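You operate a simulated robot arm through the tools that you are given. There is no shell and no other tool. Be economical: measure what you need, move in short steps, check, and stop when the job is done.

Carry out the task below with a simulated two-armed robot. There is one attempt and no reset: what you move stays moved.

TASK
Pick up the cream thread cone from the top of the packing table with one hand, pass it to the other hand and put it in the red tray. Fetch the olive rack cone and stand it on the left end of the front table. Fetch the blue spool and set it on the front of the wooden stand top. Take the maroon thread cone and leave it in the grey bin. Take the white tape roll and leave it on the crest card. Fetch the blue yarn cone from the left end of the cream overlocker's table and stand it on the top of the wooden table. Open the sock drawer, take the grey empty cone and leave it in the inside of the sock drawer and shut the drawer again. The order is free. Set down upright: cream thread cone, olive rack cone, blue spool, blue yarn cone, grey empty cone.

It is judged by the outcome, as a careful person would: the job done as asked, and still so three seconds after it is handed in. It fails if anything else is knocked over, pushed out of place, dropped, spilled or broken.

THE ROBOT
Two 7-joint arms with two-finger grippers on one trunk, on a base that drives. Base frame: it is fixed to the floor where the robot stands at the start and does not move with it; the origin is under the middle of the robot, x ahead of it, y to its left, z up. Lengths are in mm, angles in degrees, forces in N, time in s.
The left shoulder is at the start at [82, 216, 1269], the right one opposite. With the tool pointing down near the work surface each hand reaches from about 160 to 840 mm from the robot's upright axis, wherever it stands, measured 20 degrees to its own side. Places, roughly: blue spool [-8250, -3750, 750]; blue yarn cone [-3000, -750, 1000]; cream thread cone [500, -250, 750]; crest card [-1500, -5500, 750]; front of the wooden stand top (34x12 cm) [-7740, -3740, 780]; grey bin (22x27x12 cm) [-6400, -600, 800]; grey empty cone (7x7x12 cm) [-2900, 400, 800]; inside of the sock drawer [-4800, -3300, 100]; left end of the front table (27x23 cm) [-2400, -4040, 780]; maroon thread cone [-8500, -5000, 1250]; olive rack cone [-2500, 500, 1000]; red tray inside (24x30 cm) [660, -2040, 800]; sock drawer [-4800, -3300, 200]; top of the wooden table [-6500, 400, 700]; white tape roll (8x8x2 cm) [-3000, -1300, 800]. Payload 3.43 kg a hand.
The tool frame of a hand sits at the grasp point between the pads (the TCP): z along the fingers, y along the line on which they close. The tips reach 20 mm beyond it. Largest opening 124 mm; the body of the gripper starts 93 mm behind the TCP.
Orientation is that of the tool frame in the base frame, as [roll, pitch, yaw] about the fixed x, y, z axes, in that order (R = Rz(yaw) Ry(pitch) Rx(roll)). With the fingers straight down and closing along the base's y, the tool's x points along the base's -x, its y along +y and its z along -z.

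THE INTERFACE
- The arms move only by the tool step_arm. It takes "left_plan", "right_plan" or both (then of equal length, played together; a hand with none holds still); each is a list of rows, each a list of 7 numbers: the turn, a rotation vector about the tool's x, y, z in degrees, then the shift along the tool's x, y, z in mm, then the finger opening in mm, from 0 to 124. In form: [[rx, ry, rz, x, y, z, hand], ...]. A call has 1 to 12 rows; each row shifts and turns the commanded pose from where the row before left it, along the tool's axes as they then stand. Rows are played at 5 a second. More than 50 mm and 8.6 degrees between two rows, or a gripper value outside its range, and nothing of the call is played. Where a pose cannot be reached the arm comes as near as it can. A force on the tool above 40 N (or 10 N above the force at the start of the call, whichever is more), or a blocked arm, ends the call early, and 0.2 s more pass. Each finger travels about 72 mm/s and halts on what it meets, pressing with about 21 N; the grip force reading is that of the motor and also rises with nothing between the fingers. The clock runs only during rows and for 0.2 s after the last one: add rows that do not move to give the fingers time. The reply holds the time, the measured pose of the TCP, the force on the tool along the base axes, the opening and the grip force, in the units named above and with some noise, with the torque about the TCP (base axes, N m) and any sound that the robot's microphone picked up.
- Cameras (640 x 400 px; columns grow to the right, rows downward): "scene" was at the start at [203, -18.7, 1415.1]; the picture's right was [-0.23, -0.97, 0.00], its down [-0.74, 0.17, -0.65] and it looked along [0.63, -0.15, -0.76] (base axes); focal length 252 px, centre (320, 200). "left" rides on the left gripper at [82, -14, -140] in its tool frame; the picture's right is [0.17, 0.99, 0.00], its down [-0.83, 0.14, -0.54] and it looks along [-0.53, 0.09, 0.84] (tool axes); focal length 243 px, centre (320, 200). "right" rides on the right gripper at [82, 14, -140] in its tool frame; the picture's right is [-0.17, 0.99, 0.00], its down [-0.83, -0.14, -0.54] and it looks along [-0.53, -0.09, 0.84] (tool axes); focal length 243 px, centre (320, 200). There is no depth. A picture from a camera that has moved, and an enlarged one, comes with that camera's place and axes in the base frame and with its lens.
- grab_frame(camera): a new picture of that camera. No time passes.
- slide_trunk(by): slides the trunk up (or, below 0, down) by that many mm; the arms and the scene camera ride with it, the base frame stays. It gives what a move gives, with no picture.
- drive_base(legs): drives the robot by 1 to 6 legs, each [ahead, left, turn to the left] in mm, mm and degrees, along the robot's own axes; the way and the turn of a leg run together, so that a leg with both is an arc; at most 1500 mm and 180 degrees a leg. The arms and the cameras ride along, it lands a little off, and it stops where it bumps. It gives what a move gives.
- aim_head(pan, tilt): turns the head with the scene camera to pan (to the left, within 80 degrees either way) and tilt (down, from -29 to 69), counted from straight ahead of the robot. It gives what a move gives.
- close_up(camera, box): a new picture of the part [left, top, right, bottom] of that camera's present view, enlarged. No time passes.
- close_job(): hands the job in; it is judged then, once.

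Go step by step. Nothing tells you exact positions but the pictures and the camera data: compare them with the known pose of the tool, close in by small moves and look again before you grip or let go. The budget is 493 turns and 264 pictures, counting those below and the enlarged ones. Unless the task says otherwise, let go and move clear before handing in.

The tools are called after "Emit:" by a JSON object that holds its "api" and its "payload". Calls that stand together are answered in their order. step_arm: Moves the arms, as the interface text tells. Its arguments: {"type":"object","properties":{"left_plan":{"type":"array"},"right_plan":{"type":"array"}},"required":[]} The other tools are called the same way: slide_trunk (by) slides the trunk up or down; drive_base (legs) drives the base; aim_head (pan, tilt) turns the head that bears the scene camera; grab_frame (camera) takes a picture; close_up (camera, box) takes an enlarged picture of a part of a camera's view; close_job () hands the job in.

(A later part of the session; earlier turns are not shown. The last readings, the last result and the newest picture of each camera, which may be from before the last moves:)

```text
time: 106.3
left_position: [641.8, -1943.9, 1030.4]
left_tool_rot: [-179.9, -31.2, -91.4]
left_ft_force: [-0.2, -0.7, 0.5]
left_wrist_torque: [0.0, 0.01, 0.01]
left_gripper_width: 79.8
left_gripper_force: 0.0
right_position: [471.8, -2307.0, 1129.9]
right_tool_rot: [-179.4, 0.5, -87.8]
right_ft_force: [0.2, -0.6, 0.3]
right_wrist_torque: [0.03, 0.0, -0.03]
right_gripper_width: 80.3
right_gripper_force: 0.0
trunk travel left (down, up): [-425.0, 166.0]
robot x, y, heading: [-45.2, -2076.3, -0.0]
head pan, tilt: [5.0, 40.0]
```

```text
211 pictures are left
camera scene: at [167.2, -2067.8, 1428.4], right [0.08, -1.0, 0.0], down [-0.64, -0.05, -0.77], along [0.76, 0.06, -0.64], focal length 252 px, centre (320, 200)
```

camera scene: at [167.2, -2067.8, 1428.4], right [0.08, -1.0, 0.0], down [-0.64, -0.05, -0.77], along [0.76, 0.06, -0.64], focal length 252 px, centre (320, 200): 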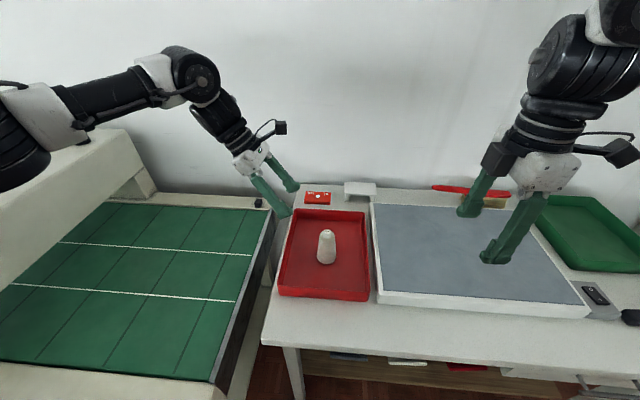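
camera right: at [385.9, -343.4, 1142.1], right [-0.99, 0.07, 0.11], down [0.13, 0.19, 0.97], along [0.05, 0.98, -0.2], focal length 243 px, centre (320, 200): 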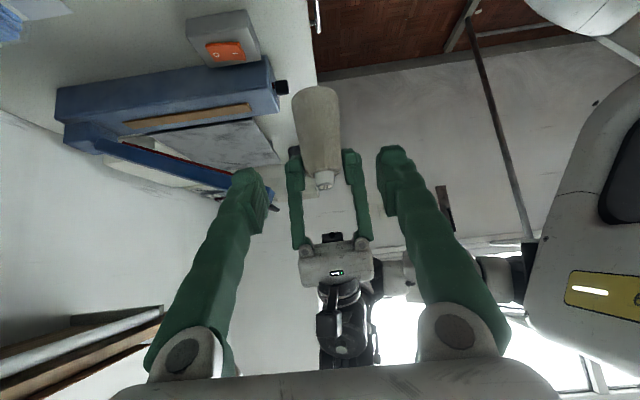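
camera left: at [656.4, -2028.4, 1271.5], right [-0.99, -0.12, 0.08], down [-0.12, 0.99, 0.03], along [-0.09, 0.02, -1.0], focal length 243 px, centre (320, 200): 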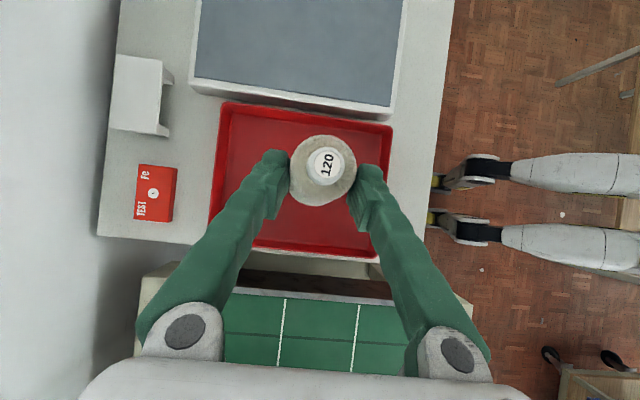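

The cream cone stands upright in the red tray. I'll straighten and retract the left hand, back away, and survey the room.

Emit:
{"api": "step_arm", "payload": {"left_plan": [[0, -7.8, 0, 0, 0, -25, 80], [0, -7.8, 0, 0, 0, -25, 80], [0, -7.8, 0, 0, 0, -20, 80], [0, -7.8, 0, 0, 0, -20, 80], [0, 0, 0, 0, 42, -5, 80], [0, 0, 0, 0, 42, -5, 80], [0, 0, 0, 0, 42, -5, 80], [0, 0, 0, 0, 42, -5, 80], [0, 0, 0, 0, 42, -5, 80], [0, 0, 0, 0, 42, 0, 80], [0, 0, 0, 0, 0, 0, 80]]}}

Emit:
{"api": "drive_base", "payload": {"legs": [[-250, 0, 0], [0, 0, 90]]}}

Emit:
{"api": "aim_head", "payload": {"pan": 75, "tilt": 15}}

Emit:
{"api": "grab_frame", "payload": {"camera": "scene"}}

```text
time: 108.7
left_position: [392.5, -1908.7, 1139.0]
left_tool_rot: [180.0, -0.1, -91.3]
left_ft_force: [-0.4, 0.4, 0.1]
left_wrist_torque: [0.02, 0.04, -0.02]
left_gripper_width: 79.9
left_gripper_force: 0.1
right_position: [472.6, -2305.4, 1129.3]
right_tool_rot: [-179.4, 0.6, -87.8]
right_ft_force: [0.8, -1.0, 0.5]
right_wrist_torque: [0.01, -0.03, -0.03]
right_gripper_width: 80.1
right_gripper_force: 0.0
trunk travel left (down, up): [-425.0, 166.0]
robot x, y, heading: [-48.0, -2072.5, -0.2]
head pan, tilt: [5.0, 40.0]
```

```text
time: 116.1
left_position: [-461.4, -1640.8, 1138.2]
left_tool_rot: [-179.8, 0.0, 0.2]
left_ft_force: [0.3, 0.0, 0.6]
left_wrist_torque: [0.04, 0.01, -0.01]
left_gripper_width: 80.1
left_gripper_force: 0.0
right_position: [-65.8, -1550.1, 1129.4]
right_tool_rot: [-179.5, 0.4, 3.7]
right_ft_force: [-0.2, 0.1, 0.5]
right_wrist_torque: [-0.01, -0.01, -0.02]
right_gripper_width: 80.0
right_gripper_force: 0.0
trunk travel left (down, up): [-425.0, 166.0]
robot x, y, heading: [-291.1, -2074.5, 91.3]
head pan, tilt: [5.0, 40.0]
```

```text
time: 117.5
left_position: [-463.4, -1639.7, 1139.5]
left_tool_rot: [-179.8, 0.1, 0.2]
left_ft_force: [-0.3, -0.3, -0.5]
left_wrist_torque: [0.0, 0.03, 0.0]
left_gripper_width: 80.1
left_gripper_force: 0.1
right_position: [-66.5, -1550.5, 1129.4]
right_tool_rot: [-179.5, 0.5, 3.6]
right_ft_force: [-0.7, -0.8, -0.6]
right_wrist_torque: [-0.01, -0.01, 0.03]
right_gripper_width: 80.1
right_gripper_force: 0.0
trunk travel left (down, up): [-425.0, 166.0]
robot x, y, heading: [-291.4, -2069.7, 91.2]
head pan, tilt: [75.0, 15.0]
```

```text
210 pictures are left
camera scene: at [-379.4, -1925.3, 1468.0], right [0.24, 0.97, 0.0], down [0.25, -0.06, -0.97], along [-0.94, 0.23, -0.26], focal length 252 px, centre (320, 200)
```

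scene: 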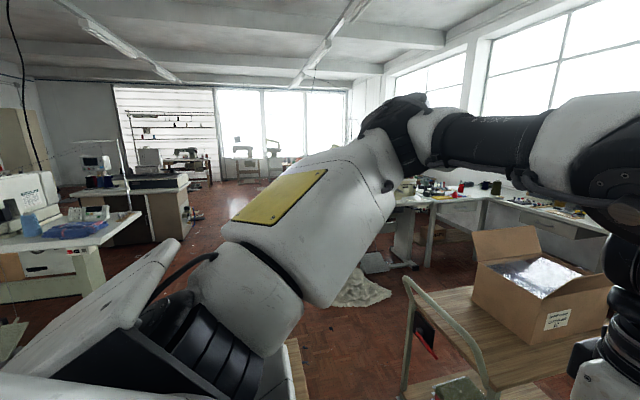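

I'll go back north up the corridor to y≈0, then turn to face −x.

Emit:
{"api": "drive_base", "payload": {"legs": [[1000, 20, -1.2], [1050, 0, 0], [0, 0, 90]]}}

Emit:
{"api": "aim_head", "payload": {"pan": 0, "tilt": 20}}

Emit:
{"api": "grab_frame", "payload": {"camera": "scene"}}

```text
time: 135.2
left_position: [-745.8, -196.9, 1139.2]
left_tool_rot: [-179.8, 0.0, 86.5]
left_ft_force: [-0.1, -0.6, 0.9]
left_wrist_torque: [0.01, 0.0, -0.02]
left_gripper_width: 80.0
left_gripper_force: 0.0
right_position: [-809.9, 203.8, 1130.0]
right_tool_rot: [-179.5, 0.5, 90.0]
right_ft_force: [-0.4, 0.1, 0.7]
right_wrist_torque: [0.02, -0.01, 0.04]
right_gripper_width: 79.9
right_gripper_force: 0.1
trunk travel left (down, up): [-425.0, 166.0]
robot x, y, heading: [-301.8, -49.8, 177.7]
head pan, tilt: [75.0, 15.0]
```

```text
time: 136.7
left_position: [-746.0, -197.1, 1139.2]
left_tool_rot: [-179.8, 0.0, 86.7]
left_ft_force: [0.5, 0.0, 0.4]
left_wrist_torque: [-0.01, 0.0, -0.03]
left_gripper_width: 80.0
left_gripper_force: 0.0
right_position: [-810.8, 203.5, 1128.7]
right_tool_rot: [-179.5, 0.6, 90.0]
right_ft_force: [0.0, -0.8, -0.2]
right_wrist_torque: [-0.02, -0.02, 0.06]
right_gripper_width: 79.9
right_gripper_force: 0.1
trunk travel left (down, up): [-425.0, 166.0]
robot x, y, heading: [-300.7, -46.6, 177.6]
head pan, tilt: [0.0, 20.0]
```

```text
209 pictures are left
camera scene: at [-520.6, -41.0, 1459.9], right [0.04, 1.0, 0.0], down [0.34, -0.01, -0.94], along [-0.94, 0.04, -0.34], focal length 252 px, centre (320, 200)
```

scene: 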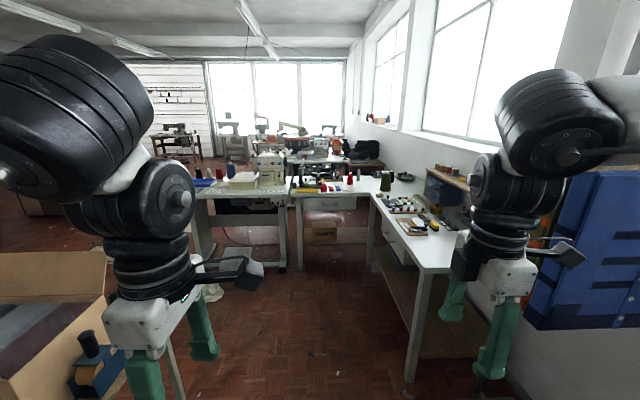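

Emit:
{"api": "close_up", "payload": {"camera": "scene", "box": [180, 120, 340, 220]}}

Emit:
{"api": "close_up", "payload": {"camera": "scene", "box": [330, 140, 490, 240]}}

```text
4.00 times, centred on (260, 170) of scene
camera zoom: at [-520.6, -41.0, 1459.9], right [0.04, 1.0, 0.0], down [0.34, -0.01, -0.94], along [-0.94, 0.04, -0.34], focal length 1009 px, centre (560, 320)
```

zoom: 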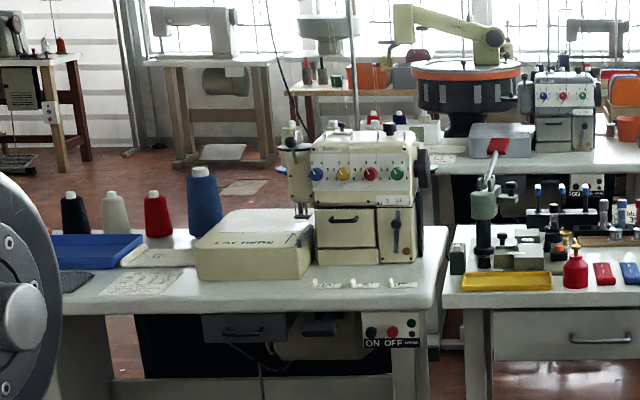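

```text
4.00 times, centred on (410, 190) of scene
camera zoom: at [-520.6, -41.0, 1459.9], right [0.04, 1.0, 0.0], down [0.34, -0.01, -0.94], along [-0.94, 0.04, -0.34], focal length 1009 px, centre (-40, 240)
```

zoom: 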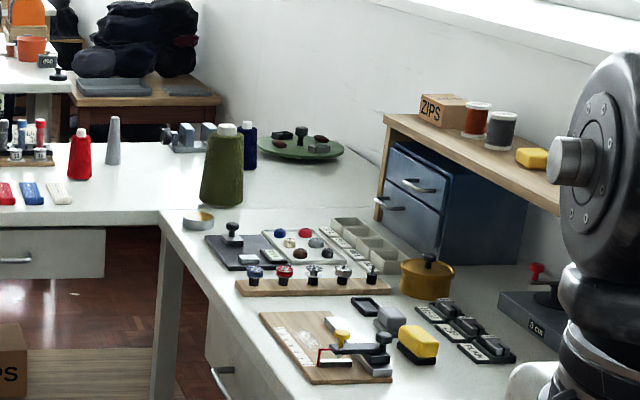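

I see the olive cone near [-2640,630] on the corner desk, the grey empty cone near [-2950,440] on the back desk, and the blue yarn cone near [-3030,-840] on the overlocker table. I'll advance into the nook.

Emit:
{"api": "drive_base", "payload": {"legs": [[0, 0, 2.4], [1400, 0, 0]]}}

Emit:
{"api": "aim_head", "payload": {"pan": -20, "tilt": 30}}

Emit:
{"api": "grab_frame", "payload": {"camera": "scene"}}

Emit:
{"api": "aim_head", "payload": {"pan": 45, "tilt": 30}}

Emit:
{"api": "grab_frame", "payload": {"camera": "scene"}}

```text
time: 145.8
left_position: [-2145.9, -205.6, 1139.1]
left_tool_rot: [-179.8, -0.1, 88.4]
left_ft_force: [-0.2, -0.2, -0.1]
left_wrist_torque: [-0.02, 0.0, -0.01]
left_gripper_width: 80.0
left_gripper_force: 0.1
right_position: [-2223.7, 194.8, 1129.9]
right_tool_rot: [-179.4, 0.4, 91.8]
right_ft_force: [-0.2, -0.2, 0.0]
right_wrist_torque: [0.0, 0.0, 0.01]
right_gripper_width: 79.8
right_gripper_force: 0.0
trunk travel left (down, up): [-425.0, 166.0]
robot x, y, heading: [-1710.6, -42.1, 179.4]
head pan, tilt: [0.0, 20.0]
```

```text
time: 146.7
left_position: [-2146.8, -205.0, 1139.3]
left_tool_rot: [-179.8, -0.1, 88.4]
left_ft_force: [-0.5, -0.3, -0.2]
left_wrist_torque: [0.02, 0.04, -0.02]
left_gripper_width: 80.0
left_gripper_force: 0.0
right_position: [-2223.9, 193.6, 1129.9]
right_tool_rot: [-179.6, 0.4, 91.7]
right_ft_force: [0.0, 0.0, 0.6]
right_wrist_torque: [-0.02, -0.01, 0.0]
right_gripper_width: 80.0
right_gripper_force: 0.1
trunk travel left (down, up): [-425.0, 166.0]
robot x, y, heading: [-1711.2, -41.6, 179.4]
head pan, tilt: [-20.0, 30.0]
```

```text
206 pictures are left
camera scene: at [-1917.9, -10.7, 1443.9], right [0.35, 0.94, 0.0], down [0.47, -0.18, -0.87], along [-0.81, 0.3, -0.5], focal length 252 px, centre (320, 200)
```

scene: 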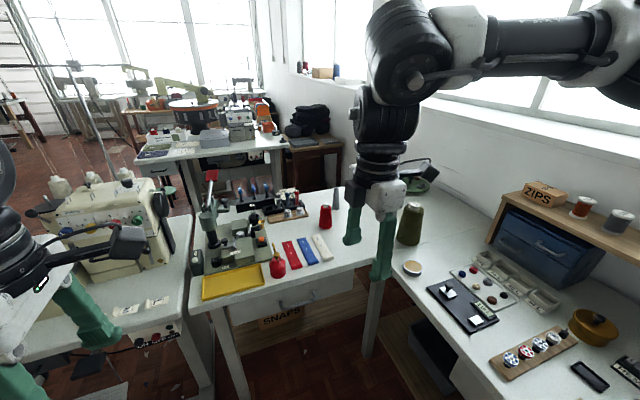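

```text
time: 148.0
left_position: [-2146.8, -203.7, 1140.5]
left_tool_rot: [-179.9, 0.0, 88.4]
left_ft_force: [-0.4, -0.2, -0.1]
left_wrist_torque: [0.01, -0.02, -0.02]
left_gripper_width: 80.1
left_gripper_force: 0.1
right_position: [-2224.4, 193.7, 1130.5]
right_tool_rot: [-179.6, 0.6, 91.8]
right_ft_force: [-0.4, -0.8, -0.8]
right_wrist_torque: [-0.02, 0.06, -0.01]
right_gripper_width: 79.9
right_gripper_force: 0.1
trunk travel left (down, up): [-425.0, 166.0]
robot x, y, heading: [-1708.4, -43.1, 179.4]
head pan, tilt: [45.0, 30.0]
```

```text
205 pictures are left
camera scene: at [-1897.8, -105.6, 1443.8], right [-0.7, 0.71, 0.0], down [0.36, 0.35, -0.87], along [-0.62, -0.61, -0.5], focal length 252 px, centre (320, 200)
```

scene: 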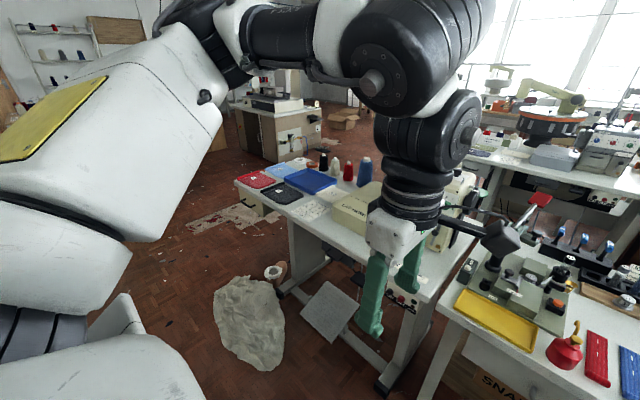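

Emit:
{"api": "drive_base", "payload": {"legs": [[300, -100, 0.6], [150, -100, 0]]}}

Emit:
{"api": "aim_head", "payload": {"pan": -20, "tilt": 40}}

Emit:
{"api": "grab_frame", "payload": {"camera": "scene"}}

Emit:
{"api": "grab_frame", "payload": {"camera": "right"}}

```text
time: 152.0
left_position: [-2592.9, -13.5, 1138.6]
left_tool_rot: [-179.8, 0.1, 89.1]
left_ft_force: [0.2, -0.3, 0.2]
left_wrist_torque: [-0.01, 0.0, 0.01]
left_gripper_width: 79.8
left_gripper_force: 0.0
right_position: [-2674.1, 383.9, 1130.1]
right_tool_rot: [-179.4, 0.5, 92.4]
right_ft_force: [-0.3, 0.0, 0.5]
right_wrist_torque: [0.01, 0.01, -0.02]
right_gripper_width: 80.1
right_gripper_force: 0.1
trunk travel left (down, up): [-425.0, 166.0]
robot x, y, heading: [-2154.2, 156.1, -180.2]
head pan, tilt: [45.0, 30.0]
```

```text
time: 153.4
left_position: [-2592.9, -13.4, 1138.6]
left_tool_rot: [-179.8, 0.0, 89.0]
left_ft_force: [0.4, 0.1, 0.2]
left_wrist_torque: [0.0, -0.01, 0.01]
left_gripper_width: 79.8
left_gripper_force: 0.0
right_position: [-2675.9, 384.2, 1128.9]
right_tool_rot: [-179.5, 0.5, 92.5]
right_ft_force: [0.5, 0.7, -0.2]
right_wrist_torque: [-0.04, 0.0, 0.01]
right_gripper_width: 79.9
right_gripper_force: 0.0
trunk travel left (down, up): [-425.0, 166.0]
robot x, y, heading: [-2159.0, 153.0, -179.8]
head pan, tilt: [-20.0, 40.0]
```

```text
204 pictures are left
camera scene: at [-2362.3, 182.1, 1428.5], right [0.34, 0.94, 0.0], down [0.6, -0.22, -0.77], along [-0.72, 0.26, -0.64], focal length 252 px, centre (320, 200)
```

scene: 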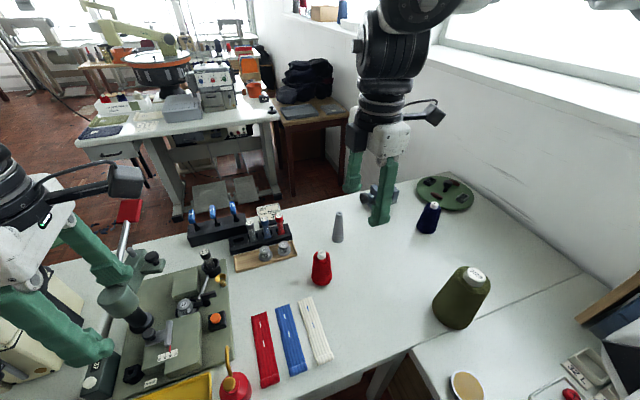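

```text
203 pictures are left
camera right: at [-2664.2, 469.4, 1269.5], right [0.99, -0.12, -0.01], down [-0.1, -0.83, 0.55], along [-0.07, -0.54, -0.84], focal length 243 px, centre (320, 200)
```

right: 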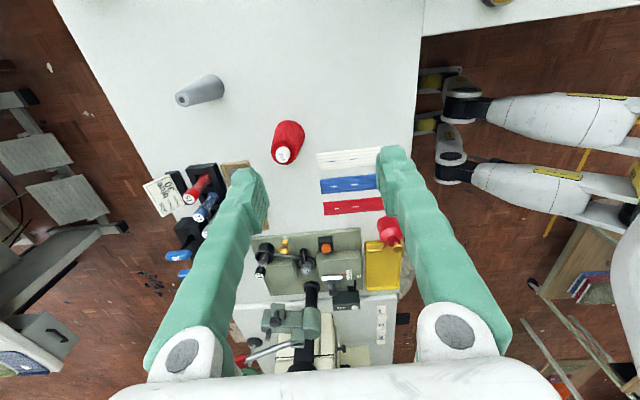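

I have a good view now. I'll check the olive cone's shape before gripping it with the right hand.

Emit:
{"api": "close_up", "payload": {"camera": "scene", "box": [320, 200, 520, 325]}}

```text
3.20 times, centred on (420, 262) of scene
camera zoom: at [-2362.3, 182.1, 1428.5], right [0.34, 0.94, 0.0], down [0.6, -0.22, -0.77], along [-0.72, 0.26, -0.64], focal length 807 px, centre (0, 0)
```

zoom: 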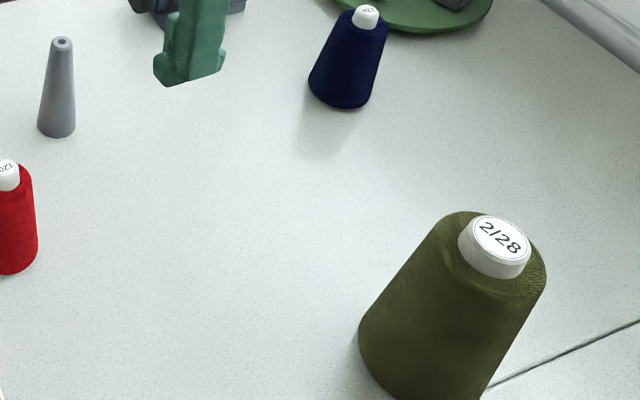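

Emit:
{"api": "step_arm", "payload": {"right_plan": [[0, 0, 0, 37.8, 22.7, 0, 95], [0, 0, 0, 37.8, 22.7, 0, 110], [0, 0, 0, 37.8, 22.7, 0, 124], [0, 0, 0, 37.8, 22.7, 0, 124], [0, 0, 0, 37.8, 22.7, 0, 124], [0, 0, 0, 37.8, 22.7, 0, 124], [0, 0, 0, 0, 0, 0, 124]]}}

Emit:
{"api": "grab_frame", "payload": {"camera": "right"}}

Emit:
{"api": "grab_frame", "payload": {"camera": "scene"}}

```text
time: 155.0
left_position: [-2594.0, -15.2, 1138.9]
left_tool_rot: [-179.8, 0.0, 89.2]
left_ft_force: [-0.2, -0.1, 0.1]
left_wrist_torque: [-0.04, 0.01, 0.02]
left_gripper_width: 80.2
left_gripper_force: 0.0
right_position: [-2552.3, 616.9, 1125.3]
right_tool_rot: [-179.7, 0.5, 92.6]
right_ft_force: [-0.3, -0.2, 0.8]
right_wrist_torque: [0.04, 0.02, -0.03]
right_gripper_width: 123.8
right_gripper_force: 0.1
trunk travel left (down, up): [-425.0, 166.0]
robot x, y, heading: [-2155.6, 156.1, -179.8]
head pan, tilt: [-20.0, 40.0]
```

```text
201 pictures are left
camera right: at [-2541.0, 701.3, 1265.3], right [0.99, -0.12, -0.01], down [-0.1, -0.83, 0.55], along [-0.07, -0.54, -0.84], focal length 243 px, centre (320, 200)
```

right: 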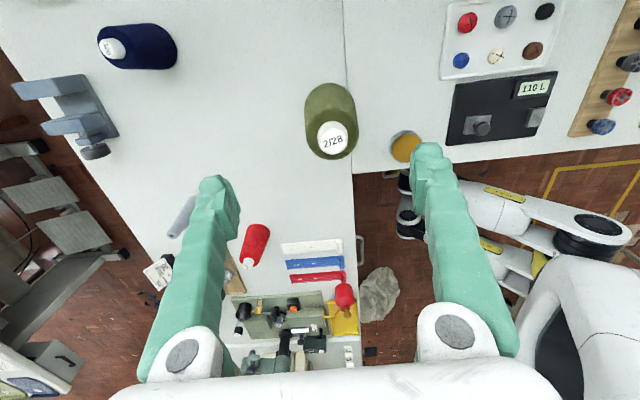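

```text
200 pictures are left
camera scene: at [-2362.8, 181.3, 1428.4], right [0.34, 0.94, 0.0], down [0.6, -0.22, -0.77], along [-0.72, 0.26, -0.64], focal length 252 px, centre (320, 200)
```

scene: 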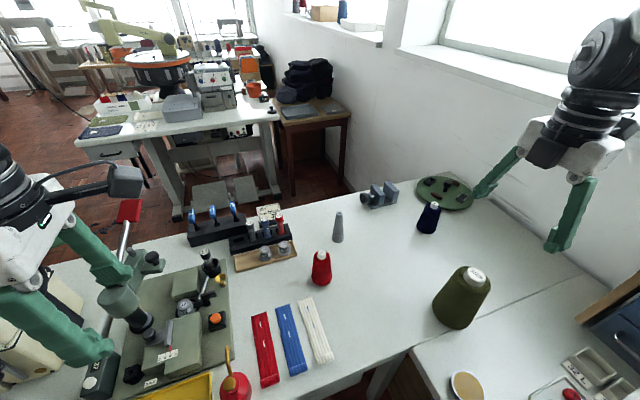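

Triangulated, the olive cone's top is at about [-2538,599,964]. I'll centre on it and descend partway.

Emit:
{"api": "step_arm", "payload": {"right_plan": [[0, 0, 0, -17, 12, 0, 124], [0, 0, 0, 0, 0, 45, 124], [0, 0, 0, 0, 0, 45, 124], [0, 0, 0, 0, 0, 35, 124], [0, 0, 0, 0, 0, 0, 124]]}}

Emit:
{"api": "grab_frame", "payload": {"camera": "right"}}

Emit:
{"api": "close_up", "payload": {"camera": "scene", "box": [400, 200, 560, 300]}}

```text
time: 156.2
left_position: [-2592.2, -13.4, 1139.3]
left_tool_rot: [-179.8, 0.0, 89.1]
left_ft_force: [0.6, 0.6, 0.2]
left_wrist_torque: [-0.01, 0.02, -0.01]
left_gripper_width: 79.9
left_gripper_force: 0.0
right_position: [-2537.9, 598.7, 1002.9]
right_tool_rot: [-179.5, 0.5, 92.5]
right_ft_force: [0.3, -0.5, -0.9]
right_wrist_torque: [-0.04, 0.03, -0.01]
right_gripper_width: 123.9
right_gripper_force: 0.1
trunk travel left (down, up): [-425.0, 166.0]
robot x, y, heading: [-2154.4, 155.5, -180.1]
head pan, tilt: [-20.0, 40.0]
```

```text
199 pictures are left
camera right: at [-2526.9, 683.3, 1143.1], right [0.99, -0.12, -0.01], down [-0.1, -0.83, 0.55], along [-0.07, -0.54, -0.84], focal length 243 px, centre (320, 200)
```

right: 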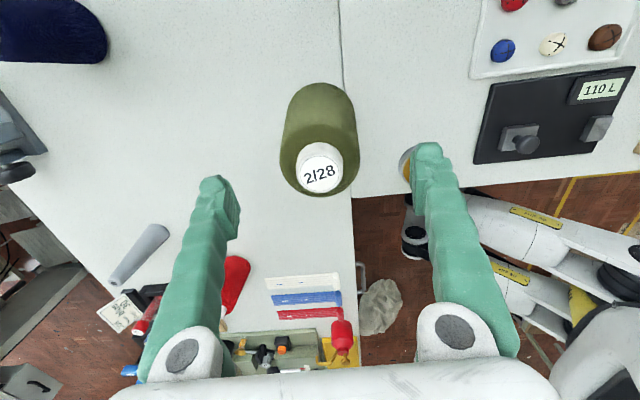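

```text
4.00 times, centred on (480, 250) of scene
camera zoom: at [-2362.1, 182.0, 1428.5], right [0.34, 0.94, 0.0], down [0.6, -0.22, -0.77], along [-0.72, 0.26, -0.64], focal length 1009 px, centre (-320, 0)
```

zoom: 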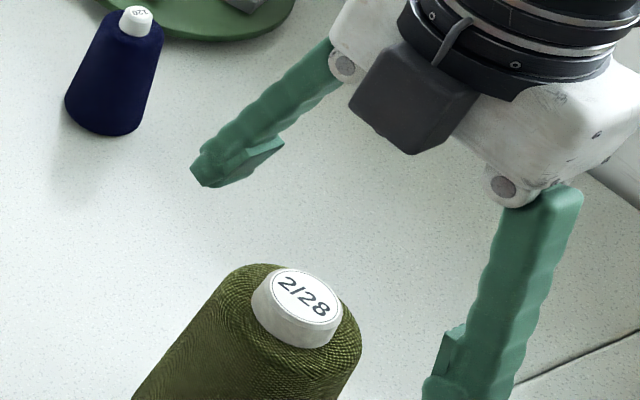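

Emit:
{"api": "step_arm", "payload": {"right_plan": [[0, 0, 0, -4, 0, 30, 124], [0, 0, 0, 0, 0, 35, 124], [0, 0, 0, 0, 0, 30, 124], [0, 0, 0, 0, 0, 0, 124]]}}

Emit:
{"api": "grab_frame", "payload": {"camera": "right"}}

Emit:
{"api": "close_up", "payload": {"camera": "scene", "box": [380, 200, 580, 325]}}

```text
time: 157.2
left_position: [-2592.4, -13.0, 1139.1]
left_tool_rot: [-179.8, 0.0, 89.0]
left_ft_force: [0.5, -0.4, 0.6]
left_wrist_torque: [-0.01, -0.01, 0.0]
left_gripper_width: 80.0
left_gripper_force: 0.0
right_position: [-2534.7, 593.8, 906.4]
right_tool_rot: [-179.5, 0.6, 92.5]
right_ft_force: [-0.2, 0.5, 1.1]
right_wrist_torque: [0.01, -0.03, 0.01]
right_gripper_width: 124.1
right_gripper_force: 0.0
trunk travel left (down, up): [-425.0, 166.0]
robot x, y, heading: [-2157.9, 154.4, -180.0]
head pan, tilt: [-20.0, 40.0]
```

```text
197 pictures are left
camera right: at [-2524.0, 677.6, 1046.4], right [0.99, -0.12, -0.01], down [-0.1, -0.83, 0.55], along [-0.07, -0.54, -0.84], focal length 243 px, centre (320, 200)
```

right: 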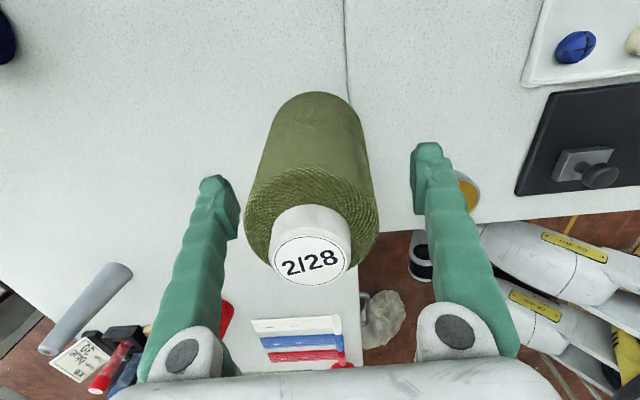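

```text
3.20 times, centred on (480, 262) of scene
camera zoom: at [-2361.9, 181.8, 1428.6], right [0.34, 0.94, 0.0], down [0.6, -0.22, -0.77], along [-0.72, 0.26, -0.64], focal length 807 px, centre (-192, 0)
```

zoom: 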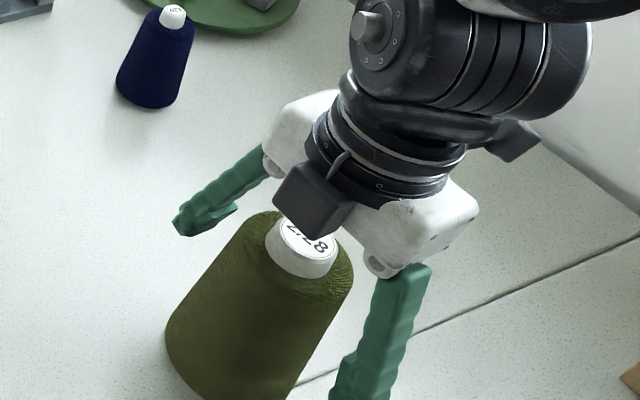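

Emit:
{"api": "step_arm", "payload": {"right_plan": [[0, 0, 0, 0, -8, 0, 124], [0, 0, 0, 0, 0, 0, 110], [0, 0, 0, 0, 0, 0, 90], [0, 0, 0, 0, 0, 0, 70], [0, 0, 0, 0, 0, 0, 60], [0, 0, 0, 0, 0, 0, 60]]}}

Emit:
{"api": "grab_frame", "payload": {"camera": "right"}}

```text
time: 158.6
left_position: [-2592.8, -13.2, 1139.6]
left_tool_rot: [-179.7, 0.0, 89.2]
left_ft_force: [1.2, 0.6, 0.7]
left_wrist_torque: [0.04, -0.02, 0.02]
left_gripper_width: 80.2
left_gripper_force: 0.1
right_position: [-2544.2, 593.8, 908.0]
right_tool_rot: [-179.5, 0.5, 92.5]
right_ft_force: [1.2, 0.0, 0.0]
right_wrist_torque: [-0.02, -0.08, 0.01]
right_gripper_width: 78.2
right_gripper_force: 21.1
trunk travel left (down, up): [-425.0, 166.0]
robot x, y, heading: [-2156.2, 155.6, -180.0]
head pan, tilt: [-20.0, 40.0]
```

```text
195 pictures are left
camera right: at [-2532.8, 677.9, 1046.7], right [0.99, -0.12, -0.01], down [-0.1, -0.83, 0.55], along [-0.07, -0.54, -0.84], focal length 243 px, centre (320, 200)
```

right: 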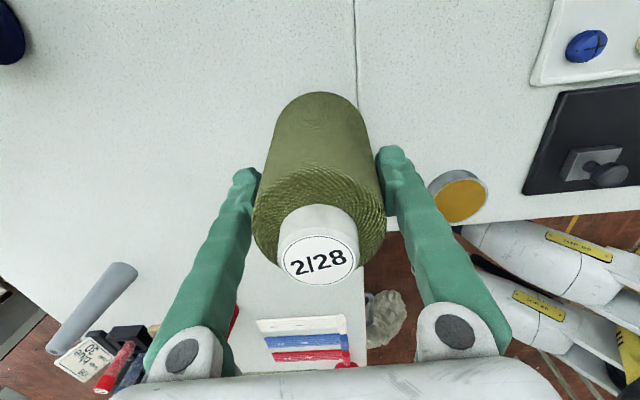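

Gripped at 78 mm. Lifting.

Emit:
{"api": "step_arm", "payload": {"right_plan": [[0, 0, 0, 0, 0, -15, 60], [0, 0, 0, 0, 0, -40, 60], [0, 0, 0, 0, 0, -45, 60], [0, 0, 0, 0, 0, -45, 60], [0, 0, 0, 0, 0, -40, 60], [0, 0, 0, 0, 0, 0, 60]]}}

Emit:
{"api": "grab_frame", "payload": {"camera": "scene"}}

```text
time: 160.0
left_position: [-2593.0, -13.1, 1140.0]
left_tool_rot: [-179.9, 0.0, 89.1]
left_ft_force: [0.2, -0.3, -0.8]
left_wrist_torque: [0.0, -0.03, 0.0]
left_gripper_width: 80.0
left_gripper_force: 0.0
right_position: [-2543.7, 596.9, 1094.5]
right_tool_rot: [-179.6, 0.4, 92.5]
right_ft_force: [0.3, 0.0, -2.3]
right_wrist_torque: [0.01, -0.02, 0.0]
right_gripper_width: 78.3
right_gripper_force: 21.2
trunk travel left (down, up): [-425.0, 166.0]
robot x, y, heading: [-2159.4, 149.9, -180.3]
head pan, tilt: [-20.0, 40.0]
```

```text
194 pictures are left
camera scene: at [-2363.0, 182.7, 1428.3], right [0.34, 0.94, 0.0], down [0.6, -0.22, -0.77], along [-0.72, 0.26, -0.64], focal length 252 px, centre (320, 200)
```

scene: 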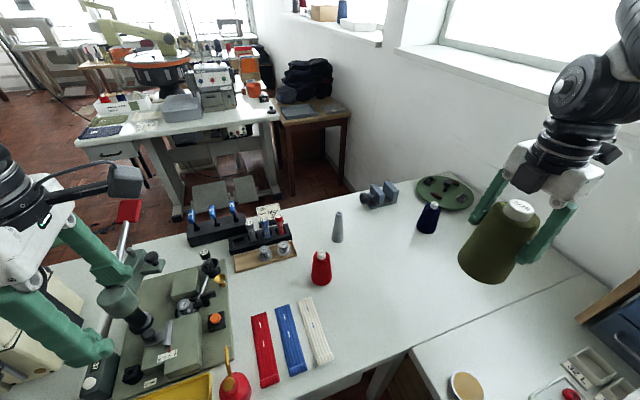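

Holding the olive cone well. I'll tuck it inward, then turn the base right so the left hand can reach the grey cone.

Emit:
{"api": "step_arm", "payload": {"right_plan": [[0, 0, 0, -43.7, -18, -6, 60], [0, 0, 0, -43.7, -18, -6, 60], [0, 0, 0, -43.7, -18, -6, 60], [0, 0, 0, -43.7, -18, -6, 60], [0, 0, 0, -43.7, -18, -6, 60], [0, 0, 0, -43.7, -18, -6, 60], [0, 0, 0, 0, 0, 0, 60]]}}

Emit:
{"api": "drive_base", "payload": {"legs": [[0, 0, -37]]}}

Emit:
{"api": "aim_head", "payload": {"pan": 10, "tilt": 40}}

Emit:
{"api": "grab_frame", "payload": {"camera": "scene"}}

Emit:
{"api": "grab_frame", "payload": {"camera": "left"}}

```text
time: 161.6
left_position: [-2590.9, -13.7, 1139.8]
left_tool_rot: [-179.8, 0.1, 89.2]
left_ft_force: [-0.2, 0.3, -0.1]
left_wrist_torque: [0.03, 0.05, 0.01]
left_gripper_width: 80.0
left_gripper_force: 0.0
right_position: [-2628.4, 358.7, 1128.9]
right_tool_rot: [-179.4, 0.8, 92.4]
right_ft_force: [0.6, 0.0, -2.5]
right_wrist_torque: [0.03, 0.01, -0.01]
right_gripper_width: 78.0
right_gripper_force: 21.0
right hand out of reach, approached as far as the arm can: row 6
trunk travel left (down, up): [-425.0, 166.0]
robot x, y, heading: [-2155.7, 154.2, -180.1]
head pan, tilt: [-20.0, 40.0]
```

```text
time: 164.3
left_position: [-2605.6, 285.2, 1139.2]
left_tool_rot: [-179.7, 0.1, 51.9]
left_ft_force: [0.2, -0.1, -0.8]
left_wrist_torque: [-0.03, 0.03, -0.01]
left_gripper_width: 80.1
left_gripper_force: 0.1
right_position: [-2409.2, 603.2, 1127.9]
right_tool_rot: [-179.3, 0.8, 55.3]
right_ft_force: [0.4, -0.7, -2.3]
right_wrist_torque: [-0.01, 0.03, -0.01]
right_gripper_width: 78.0
right_gripper_force: 20.8
trunk travel left (down, up): [-425.0, 166.0]
robot x, y, heading: [-2157.2, 153.5, 142.9]
head pan, tilt: [-20.0, 40.0]
```

```text
time: 165.3
left_position: [-2605.5, 283.9, 1137.6]
left_tool_rot: [-179.9, 0.0, 51.8]
left_ft_force: [0.2, -0.2, -0.4]
left_wrist_torque: [0.03, 0.01, 0.0]
left_gripper_width: 80.0
left_gripper_force: 0.1
right_position: [-2410.4, 602.6, 1128.6]
right_tool_rot: [-179.4, 0.7, 55.3]
right_ft_force: [-0.2, 0.1, -1.9]
right_wrist_torque: [-0.02, 0.01, -0.02]
right_gripper_width: 78.5
right_gripper_force: 20.8
trunk travel left (down, up): [-425.0, 166.0]
robot x, y, heading: [-2158.1, 155.8, 143.1]
head pan, tilt: [10.0, 40.0]
```

```text
193 pictures are left
camera scene: at [-2332.4, 268.7, 1428.5], right [0.46, 0.89, 0.0], down [0.57, -0.29, -0.77], along [-0.68, 0.35, -0.64], focal length 252 px, centre (320, 200)
```

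scene: 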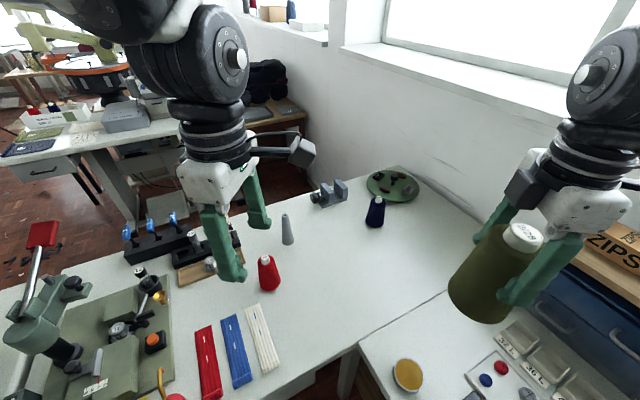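

```text
192 pictures are left
camera left: at [-2566.3, 357.7, 1279.6], right [0.88, -0.48, 0.0], down [-0.4, -0.74, 0.54], along [-0.26, -0.47, -0.84], focal length 243 px, centre (320, 200)
```

left: 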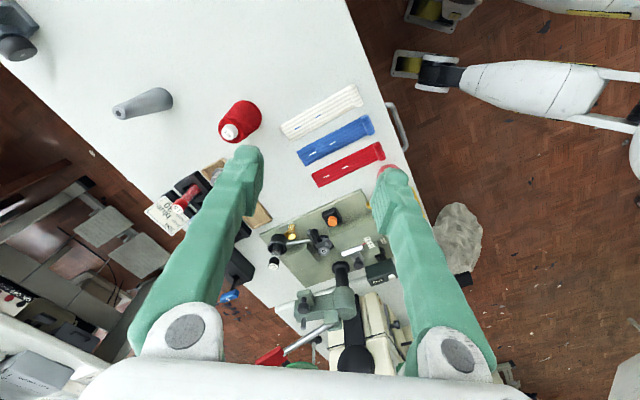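

Grey cone at about [-2857,424], z 815–930. Moving the left hand above it.

Emit:
{"api": "step_arm", "payload": {"left_plan": [[0, 0, 0, -6.5, -40.7, 0, 80], [0, 0, 0, -6.5, -40.7, 0, 80], [0, 0, 0, -6.5, -40.7, 0, 80], [0, 0, 0, -6.5, -40.7, 0, 80], [0, 0, 0, -6.5, -40.7, 0, 80], [0, 0, 0, -6.5, -40.7, 0, 80], [0, 0, 0, -6.5, -40.7, 0, 80], [0, 0, 0, 0, 0, 45, 80], [0, 0, 0, 0, 0, 45, 80], [0, 0, 0, 0, 0, 30, 80], [0, 0, 0, 0, 0, 0, 80]]}}

Emit:
{"api": "grab_frame", "payload": {"camera": "left"}}

Emit:
{"api": "close_up", "payload": {"camera": "scene", "box": [180, 160, 340, 260]}}

```text
time: 167.7
left_position: [-2858.2, 425.7, 1018.9]
left_tool_rot: [-179.8, -0.2, 51.8]
left_ft_force: [0.0, -1.0, 0.3]
left_wrist_torque: [0.01, -0.03, 0.01]
left_gripper_width: 79.8
left_gripper_force: 0.0
right_position: [-2409.8, 602.6, 1128.3]
right_tool_rot: [-179.4, 0.7, 55.2]
right_ft_force: [-0.7, 0.5, -1.6]
right_wrist_torque: [0.03, -0.01, -0.01]
right_gripper_width: 78.1
right_gripper_force: 21.0
trunk travel left (down, up): [-425.0, 166.0]
robot x, y, heading: [-2157.4, 153.8, 142.9]
head pan, tilt: [10.0, 40.0]
```

```text
191 pictures are left
camera left: at [-2818.6, 497.4, 1159.5], right [0.88, -0.48, 0.0], down [-0.4, -0.74, 0.54], along [-0.26, -0.47, -0.84], focal length 243 px, centre (320, 200)
```

left: 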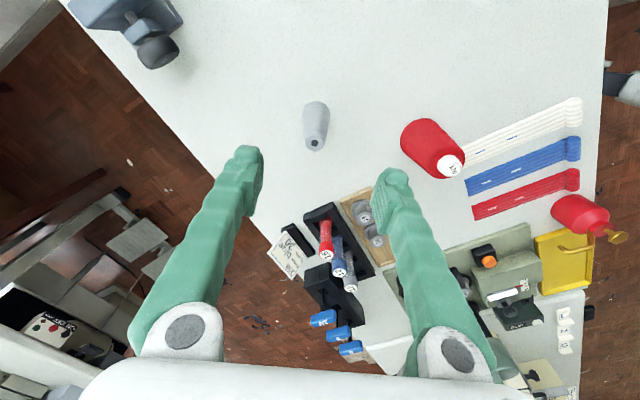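

```text
4.00 times, centred on (260, 210) of scene
camera zoom: at [-2332.3, 267.8, 1428.6], right [0.46, 0.89, 0.0], down [0.57, -0.29, -0.77], along [-0.68, 0.35, -0.64], focal length 1009 px, centre (560, 160)
```

zoom: 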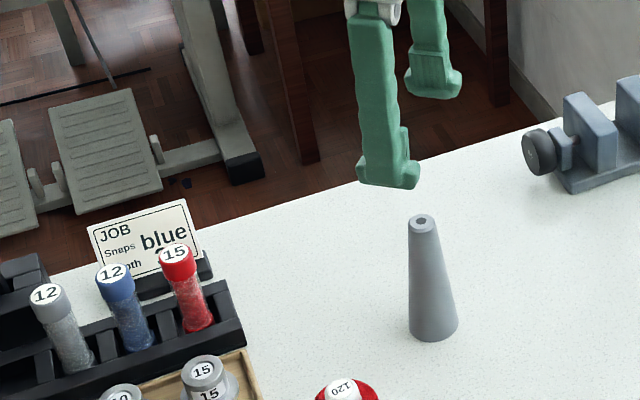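

Emit:
{"api": "step_arm", "payload": {"left_plan": [[0, 0, 0, 3, 0, 40, 80], [0, 0, 0, 0, 0, 40, 80], [0, 0, 0, 0, 0, 25, 80], [0, 0, 0, 0, 0, 20, 80], [0, 0, 0, 0, 0, 0, 80]]}}

Emit:
{"api": "grab_frame", "payload": {"camera": "left"}}

Emit:
{"api": "close_up", "payload": {"camera": "scene", "box": [180, 160, 340, 260]}}

```text
time: 168.9
left_position: [-2854.9, 426.5, 893.5]
left_tool_rot: [-179.8, 0.0, 51.9]
left_ft_force: [-0.2, -0.3, -0.4]
left_wrist_torque: [-0.01, 0.01, -0.02]
left_gripper_width: 79.8
left_gripper_force: 0.1
right_position: [-2409.9, 602.2, 1129.2]
right_tool_rot: [-179.4, 0.8, 55.3]
right_ft_force: [0.6, 0.4, -2.2]
right_wrist_torque: [-0.02, 0.0, 0.02]
right_gripper_width: 78.3
right_gripper_force: 21.1
trunk travel left (down, up): [-425.0, 166.0]
robot x, y, heading: [-2157.9, 154.2, 143.1]
head pan, tilt: [10.0, 40.0]
```

```text
189 pictures are left
camera left: at [-2816.1, 500.3, 1033.4], right [0.88, -0.48, 0.0], down [-0.4, -0.74, 0.54], along [-0.26, -0.47, -0.84], focal length 243 px, centre (320, 200)
```

left: 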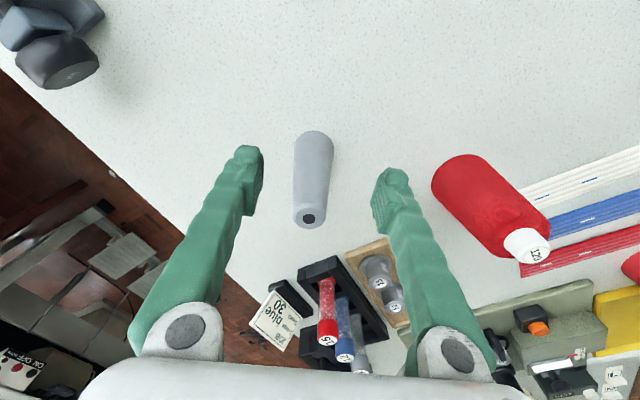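

```text
4.00 times, centred on (260, 210) of scene
camera zoom: at [-2332.3, 268.3, 1428.5], right [0.46, 0.89, 0.0], down [0.57, -0.29, -0.77], along [-0.68, 0.35, -0.64], focal length 1009 px, centre (560, 160)
```

zoom: 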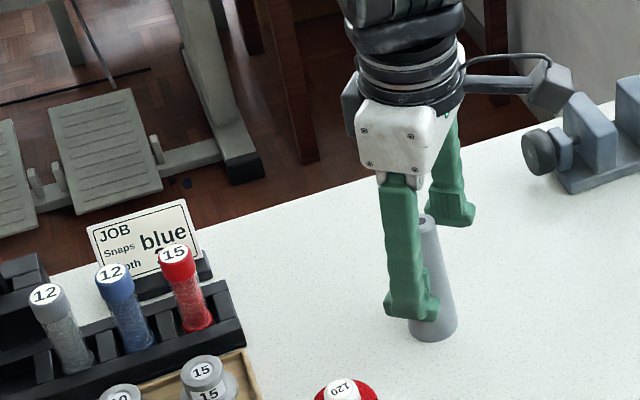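

Emit:
{"api": "step_arm", "payload": {"left_plan": [[0, 0, 0, 0, 0, 0, 60], [0, 0, 0, 0, 0, 0, 40], [0, 0, 0, 0, 0, 0, 20], [0, 0, 0, 0, 0, 0, 15], [0, 0, 0, 0, 0, 0, 15], [0, 0, 0, 0, 0, -15, 15], [0, 0, 0, 0, 0, -40, 15], [0, 0, 0, 0, 0, -45, 15], [0, 0, 0, 0, 0, -45, 15], [0, 0, 0, 0, 0, -45, 15], [0, 0, 0, 0, 0, 0, 15]]}}

Emit:
{"api": "grab_frame", "payload": {"camera": "left"}}

Emit:
{"api": "grab_frame", "payload": {"camera": "scene"}}

```text
time: 171.3
left_position: [-2855.9, 425.6, 1083.7]
left_tool_rot: [-179.9, -0.1, 51.9]
left_ft_force: [-0.2, -0.2, 1.1]
left_wrist_torque: [-0.01, -0.03, -0.01]
left_gripper_width: 25.2
left_gripper_force: 21.3
right_position: [-2410.2, 603.6, 1128.5]
right_tool_rot: [-179.4, 0.7, 55.3]
right_ft_force: [-0.1, -0.4, -2.3]
right_wrist_torque: [-0.04, 0.0, 0.0]
right_gripper_width: 77.8
right_gripper_force: 21.4
trunk travel left (down, up): [-425.0, 166.0]
robot x, y, heading: [-2159.0, 154.3, 142.6]
head pan, tilt: [10.0, 40.0]
```

```text
187 pictures are left
camera left: at [-2817.0, 498.1, 1224.6], right [0.88, -0.48, 0.0], down [-0.4, -0.74, 0.54], along [-0.26, -0.47, -0.84], focal length 243 px, centre (320, 200)
```

left: 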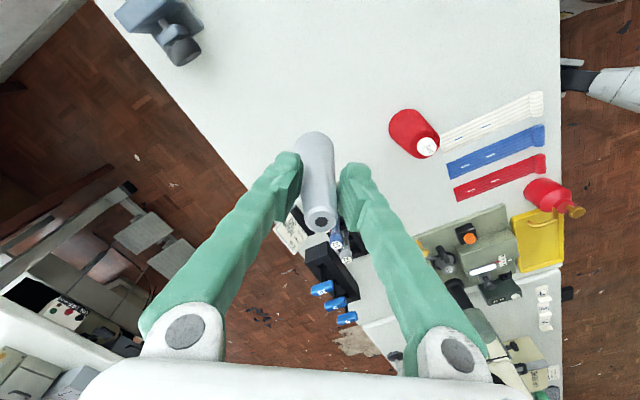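

```text
186 pictures are left
camera scene: at [-2333.2, 268.8, 1428.3], right [0.46, 0.89, 0.0], down [0.57, -0.29, -0.77], along [-0.68, 0.35, -0.64], focal length 252 px, centre (320, 200)
```

scene: 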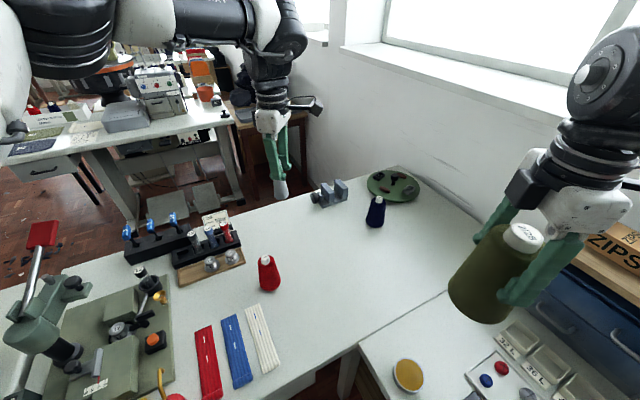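

Both cones are held. I'll retract the left hand, back out of the nook, and turn to face −y.

Emit:
{"api": "step_arm", "payload": {"left_plan": [[0, 0, 0, 6.5, 40.7, -8, 15], [0, 0, 0, 6.5, 40.7, -8, 15], [0, 0, 0, 6.5, 40.7, -8, 15], [0, 0, 0, 6.5, 40.7, -8, 15], [0, 0, 0, 6.5, 40.7, -8, 15], [0, 0, 0, 6.5, 40.7, -8, 15], [0, 0, 0, 0, 0, 0, 15]]}}

Emit:
{"api": "drive_base", "payload": {"legs": [[-650, 0, 0], [0, 0, 127]]}}

Emit:
{"api": "aim_head", "payload": {"pan": -10, "tilt": 20}}

Emit:
{"api": "grab_frame", "payload": {"camera": "scene"}}

```text
time: 172.9
left_position: [-2640.4, 307.6, 1129.4]
left_tool_rot: [-179.8, 0.0, 51.9]
left_ft_force: [-0.6, 0.0, 0.3]
left_wrist_torque: [-0.03, 0.0, -0.02]
left_gripper_width: 25.3
left_gripper_force: 21.7
right_position: [-2410.0, 603.3, 1127.7]
right_tool_rot: [-179.5, 0.7, 55.4]
right_ft_force: [-0.5, 0.2, -1.6]
right_wrist_torque: [-0.03, -0.04, 0.0]
right_gripper_width: 78.0
right_gripper_force: 20.9
trunk travel left (down, up): [-425.0, 166.0]
robot x, y, heading: [-2155.9, 152.7, 142.9]
head pan, tilt: [10.0, 40.0]
```

```text
time: 184.3
left_position: [-1497.3, -733.1, 1130.3]
left_tool_rot: [-179.8, 0.0, 174.1]
left_ft_force: [0.9, -0.3, -0.1]
left_wrist_torque: [0.01, -0.01, 0.03]
left_gripper_width: 25.1
left_gripper_force: 20.8
right_position: [-1869.9, -696.5, 1129.5]
right_tool_rot: [-179.4, 0.8, 177.5]
right_ft_force: [0.8, 0.2, -2.7]
right_wrist_torque: [0.01, -0.04, -0.02]
right_gripper_width: 78.0
right_gripper_force: 21.2
trunk travel left (down, up): [-425.0, 166.0]
robot x, y, heading: [-1623.7, -243.4, -94.6]
head pan, tilt: [10.0, 40.0]
```

```text
time: 185.2
left_position: [-1497.6, -734.1, 1131.1]
left_tool_rot: [-179.8, 0.0, 174.1]
left_ft_force: [0.6, -0.7, 0.3]
left_wrist_torque: [-0.02, -0.01, 0.01]
left_gripper_width: 24.9
left_gripper_force: 20.6
right_position: [-1869.1, -696.0, 1127.3]
right_tool_rot: [-179.4, 0.7, 177.6]
right_ft_force: [0.4, 0.6, -2.0]
right_wrist_torque: [-0.01, -0.01, 0.0]
right_gripper_width: 78.1
right_gripper_force: 20.7
trunk travel left (down, up): [-425.0, 166.0]
robot x, y, heading: [-1626.0, -241.9, -95.0]
head pan, tilt: [-10.0, 20.0]
```

```text
185 pictures are left
camera scene: at [-1658.4, -459.6, 1459.8], right [-0.97, 0.26, 0.0], down [0.09, 0.33, -0.94], along [-0.24, -0.91, -0.34], focal length 252 px, centre (320, 200)
```

scene: 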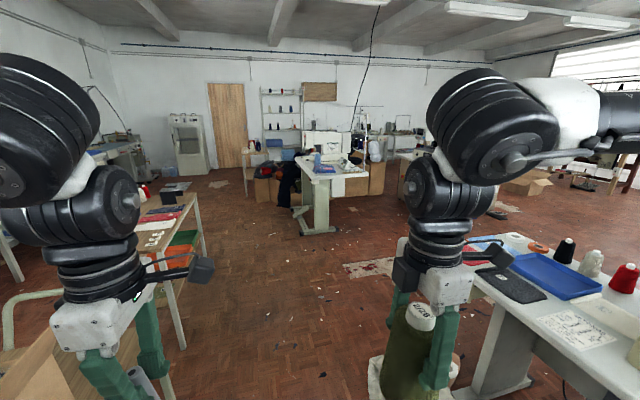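

Emit:
{"api": "close_up", "payload": {"camera": "scene", "box": [440, 200, 640, 325]}}

Emit:
{"api": "close_up", "payload": {"camera": "scene", "box": [230, 80, 430, 205]}}

```text
3.20 times, centred on (540, 262) of scene
camera zoom: at [-1658.4, -459.6, 1459.8], right [-0.97, 0.26, 0.0], down [0.09, 0.33, -0.94], along [-0.24, -0.91, -0.34], focal length 807 px, centre (-384, 0)
```

zoom: 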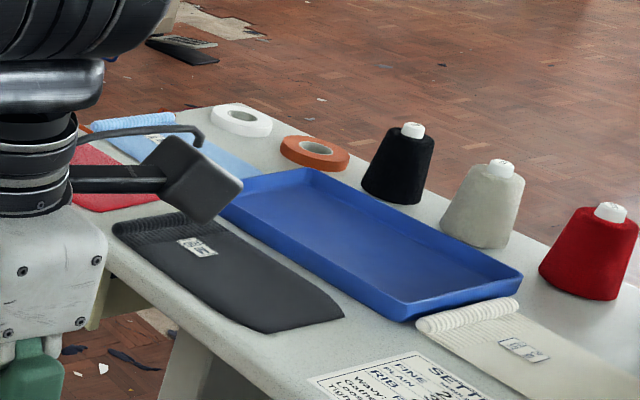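

```text
3.20 times, centred on (330, 142) of scene
camera zoom: at [-1658.4, -459.6, 1459.8], right [-0.97, 0.26, 0.0], down [0.09, 0.33, -0.94], along [-0.24, -0.91, -0.34], focal length 807 px, centre (288, 384)
```

zoom: 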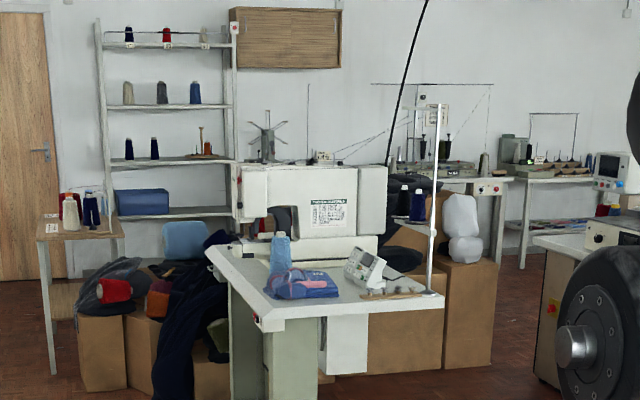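

The white tape roll lies at about [-2958,-1341], and the "front table" seems to be the sewing table ahead, its left end being the far end. I'll drive toward it.

Emit:
{"api": "drive_base", "payload": {"legs": [[0, 0, 5], [1300, 0, 0], [1200, 0, 0]]}}

Emit:
{"api": "grab_frame", "payload": {"camera": "scene"}}

```text
time: 201.5
left_position: [-1531.8, -3324.3, 1129.1]
left_tool_rot: [-179.8, 0.0, 177.8]
left_ft_force: [0.4, -0.1, -0.8]
left_wrist_torque: [0.03, 0.05, 0.01]
left_gripper_width: 25.0
left_gripper_force: 20.6
right_position: [-1905.9, -3310.6, 1127.9]
right_tool_rot: [-179.3, 0.8, -178.8]
right_ft_force: [-0.3, -0.1, -2.6]
right_wrist_torque: [-0.01, -0.04, 0.01]
right_gripper_width: 78.0
right_gripper_force: 20.8
trunk travel left (down, up): [-425.0, 166.0]
robot x, y, heading: [-1692.7, -2844.5, -91.2]
head pan, tilt: [-10.0, 20.0]
```

```text
182 pictures are left
camera scene: at [-1709.5, -3061.7, 1459.9], right [-0.98, 0.19, 0.0], down [0.07, 0.34, -0.94], along [-0.18, -0.92, -0.34], focal length 252 px, centre (320, 200)
```

scene: 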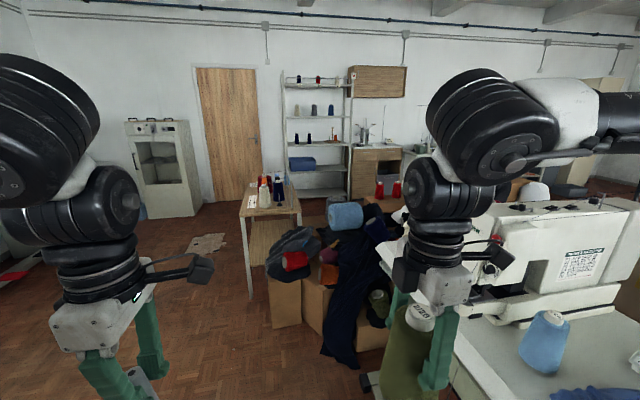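

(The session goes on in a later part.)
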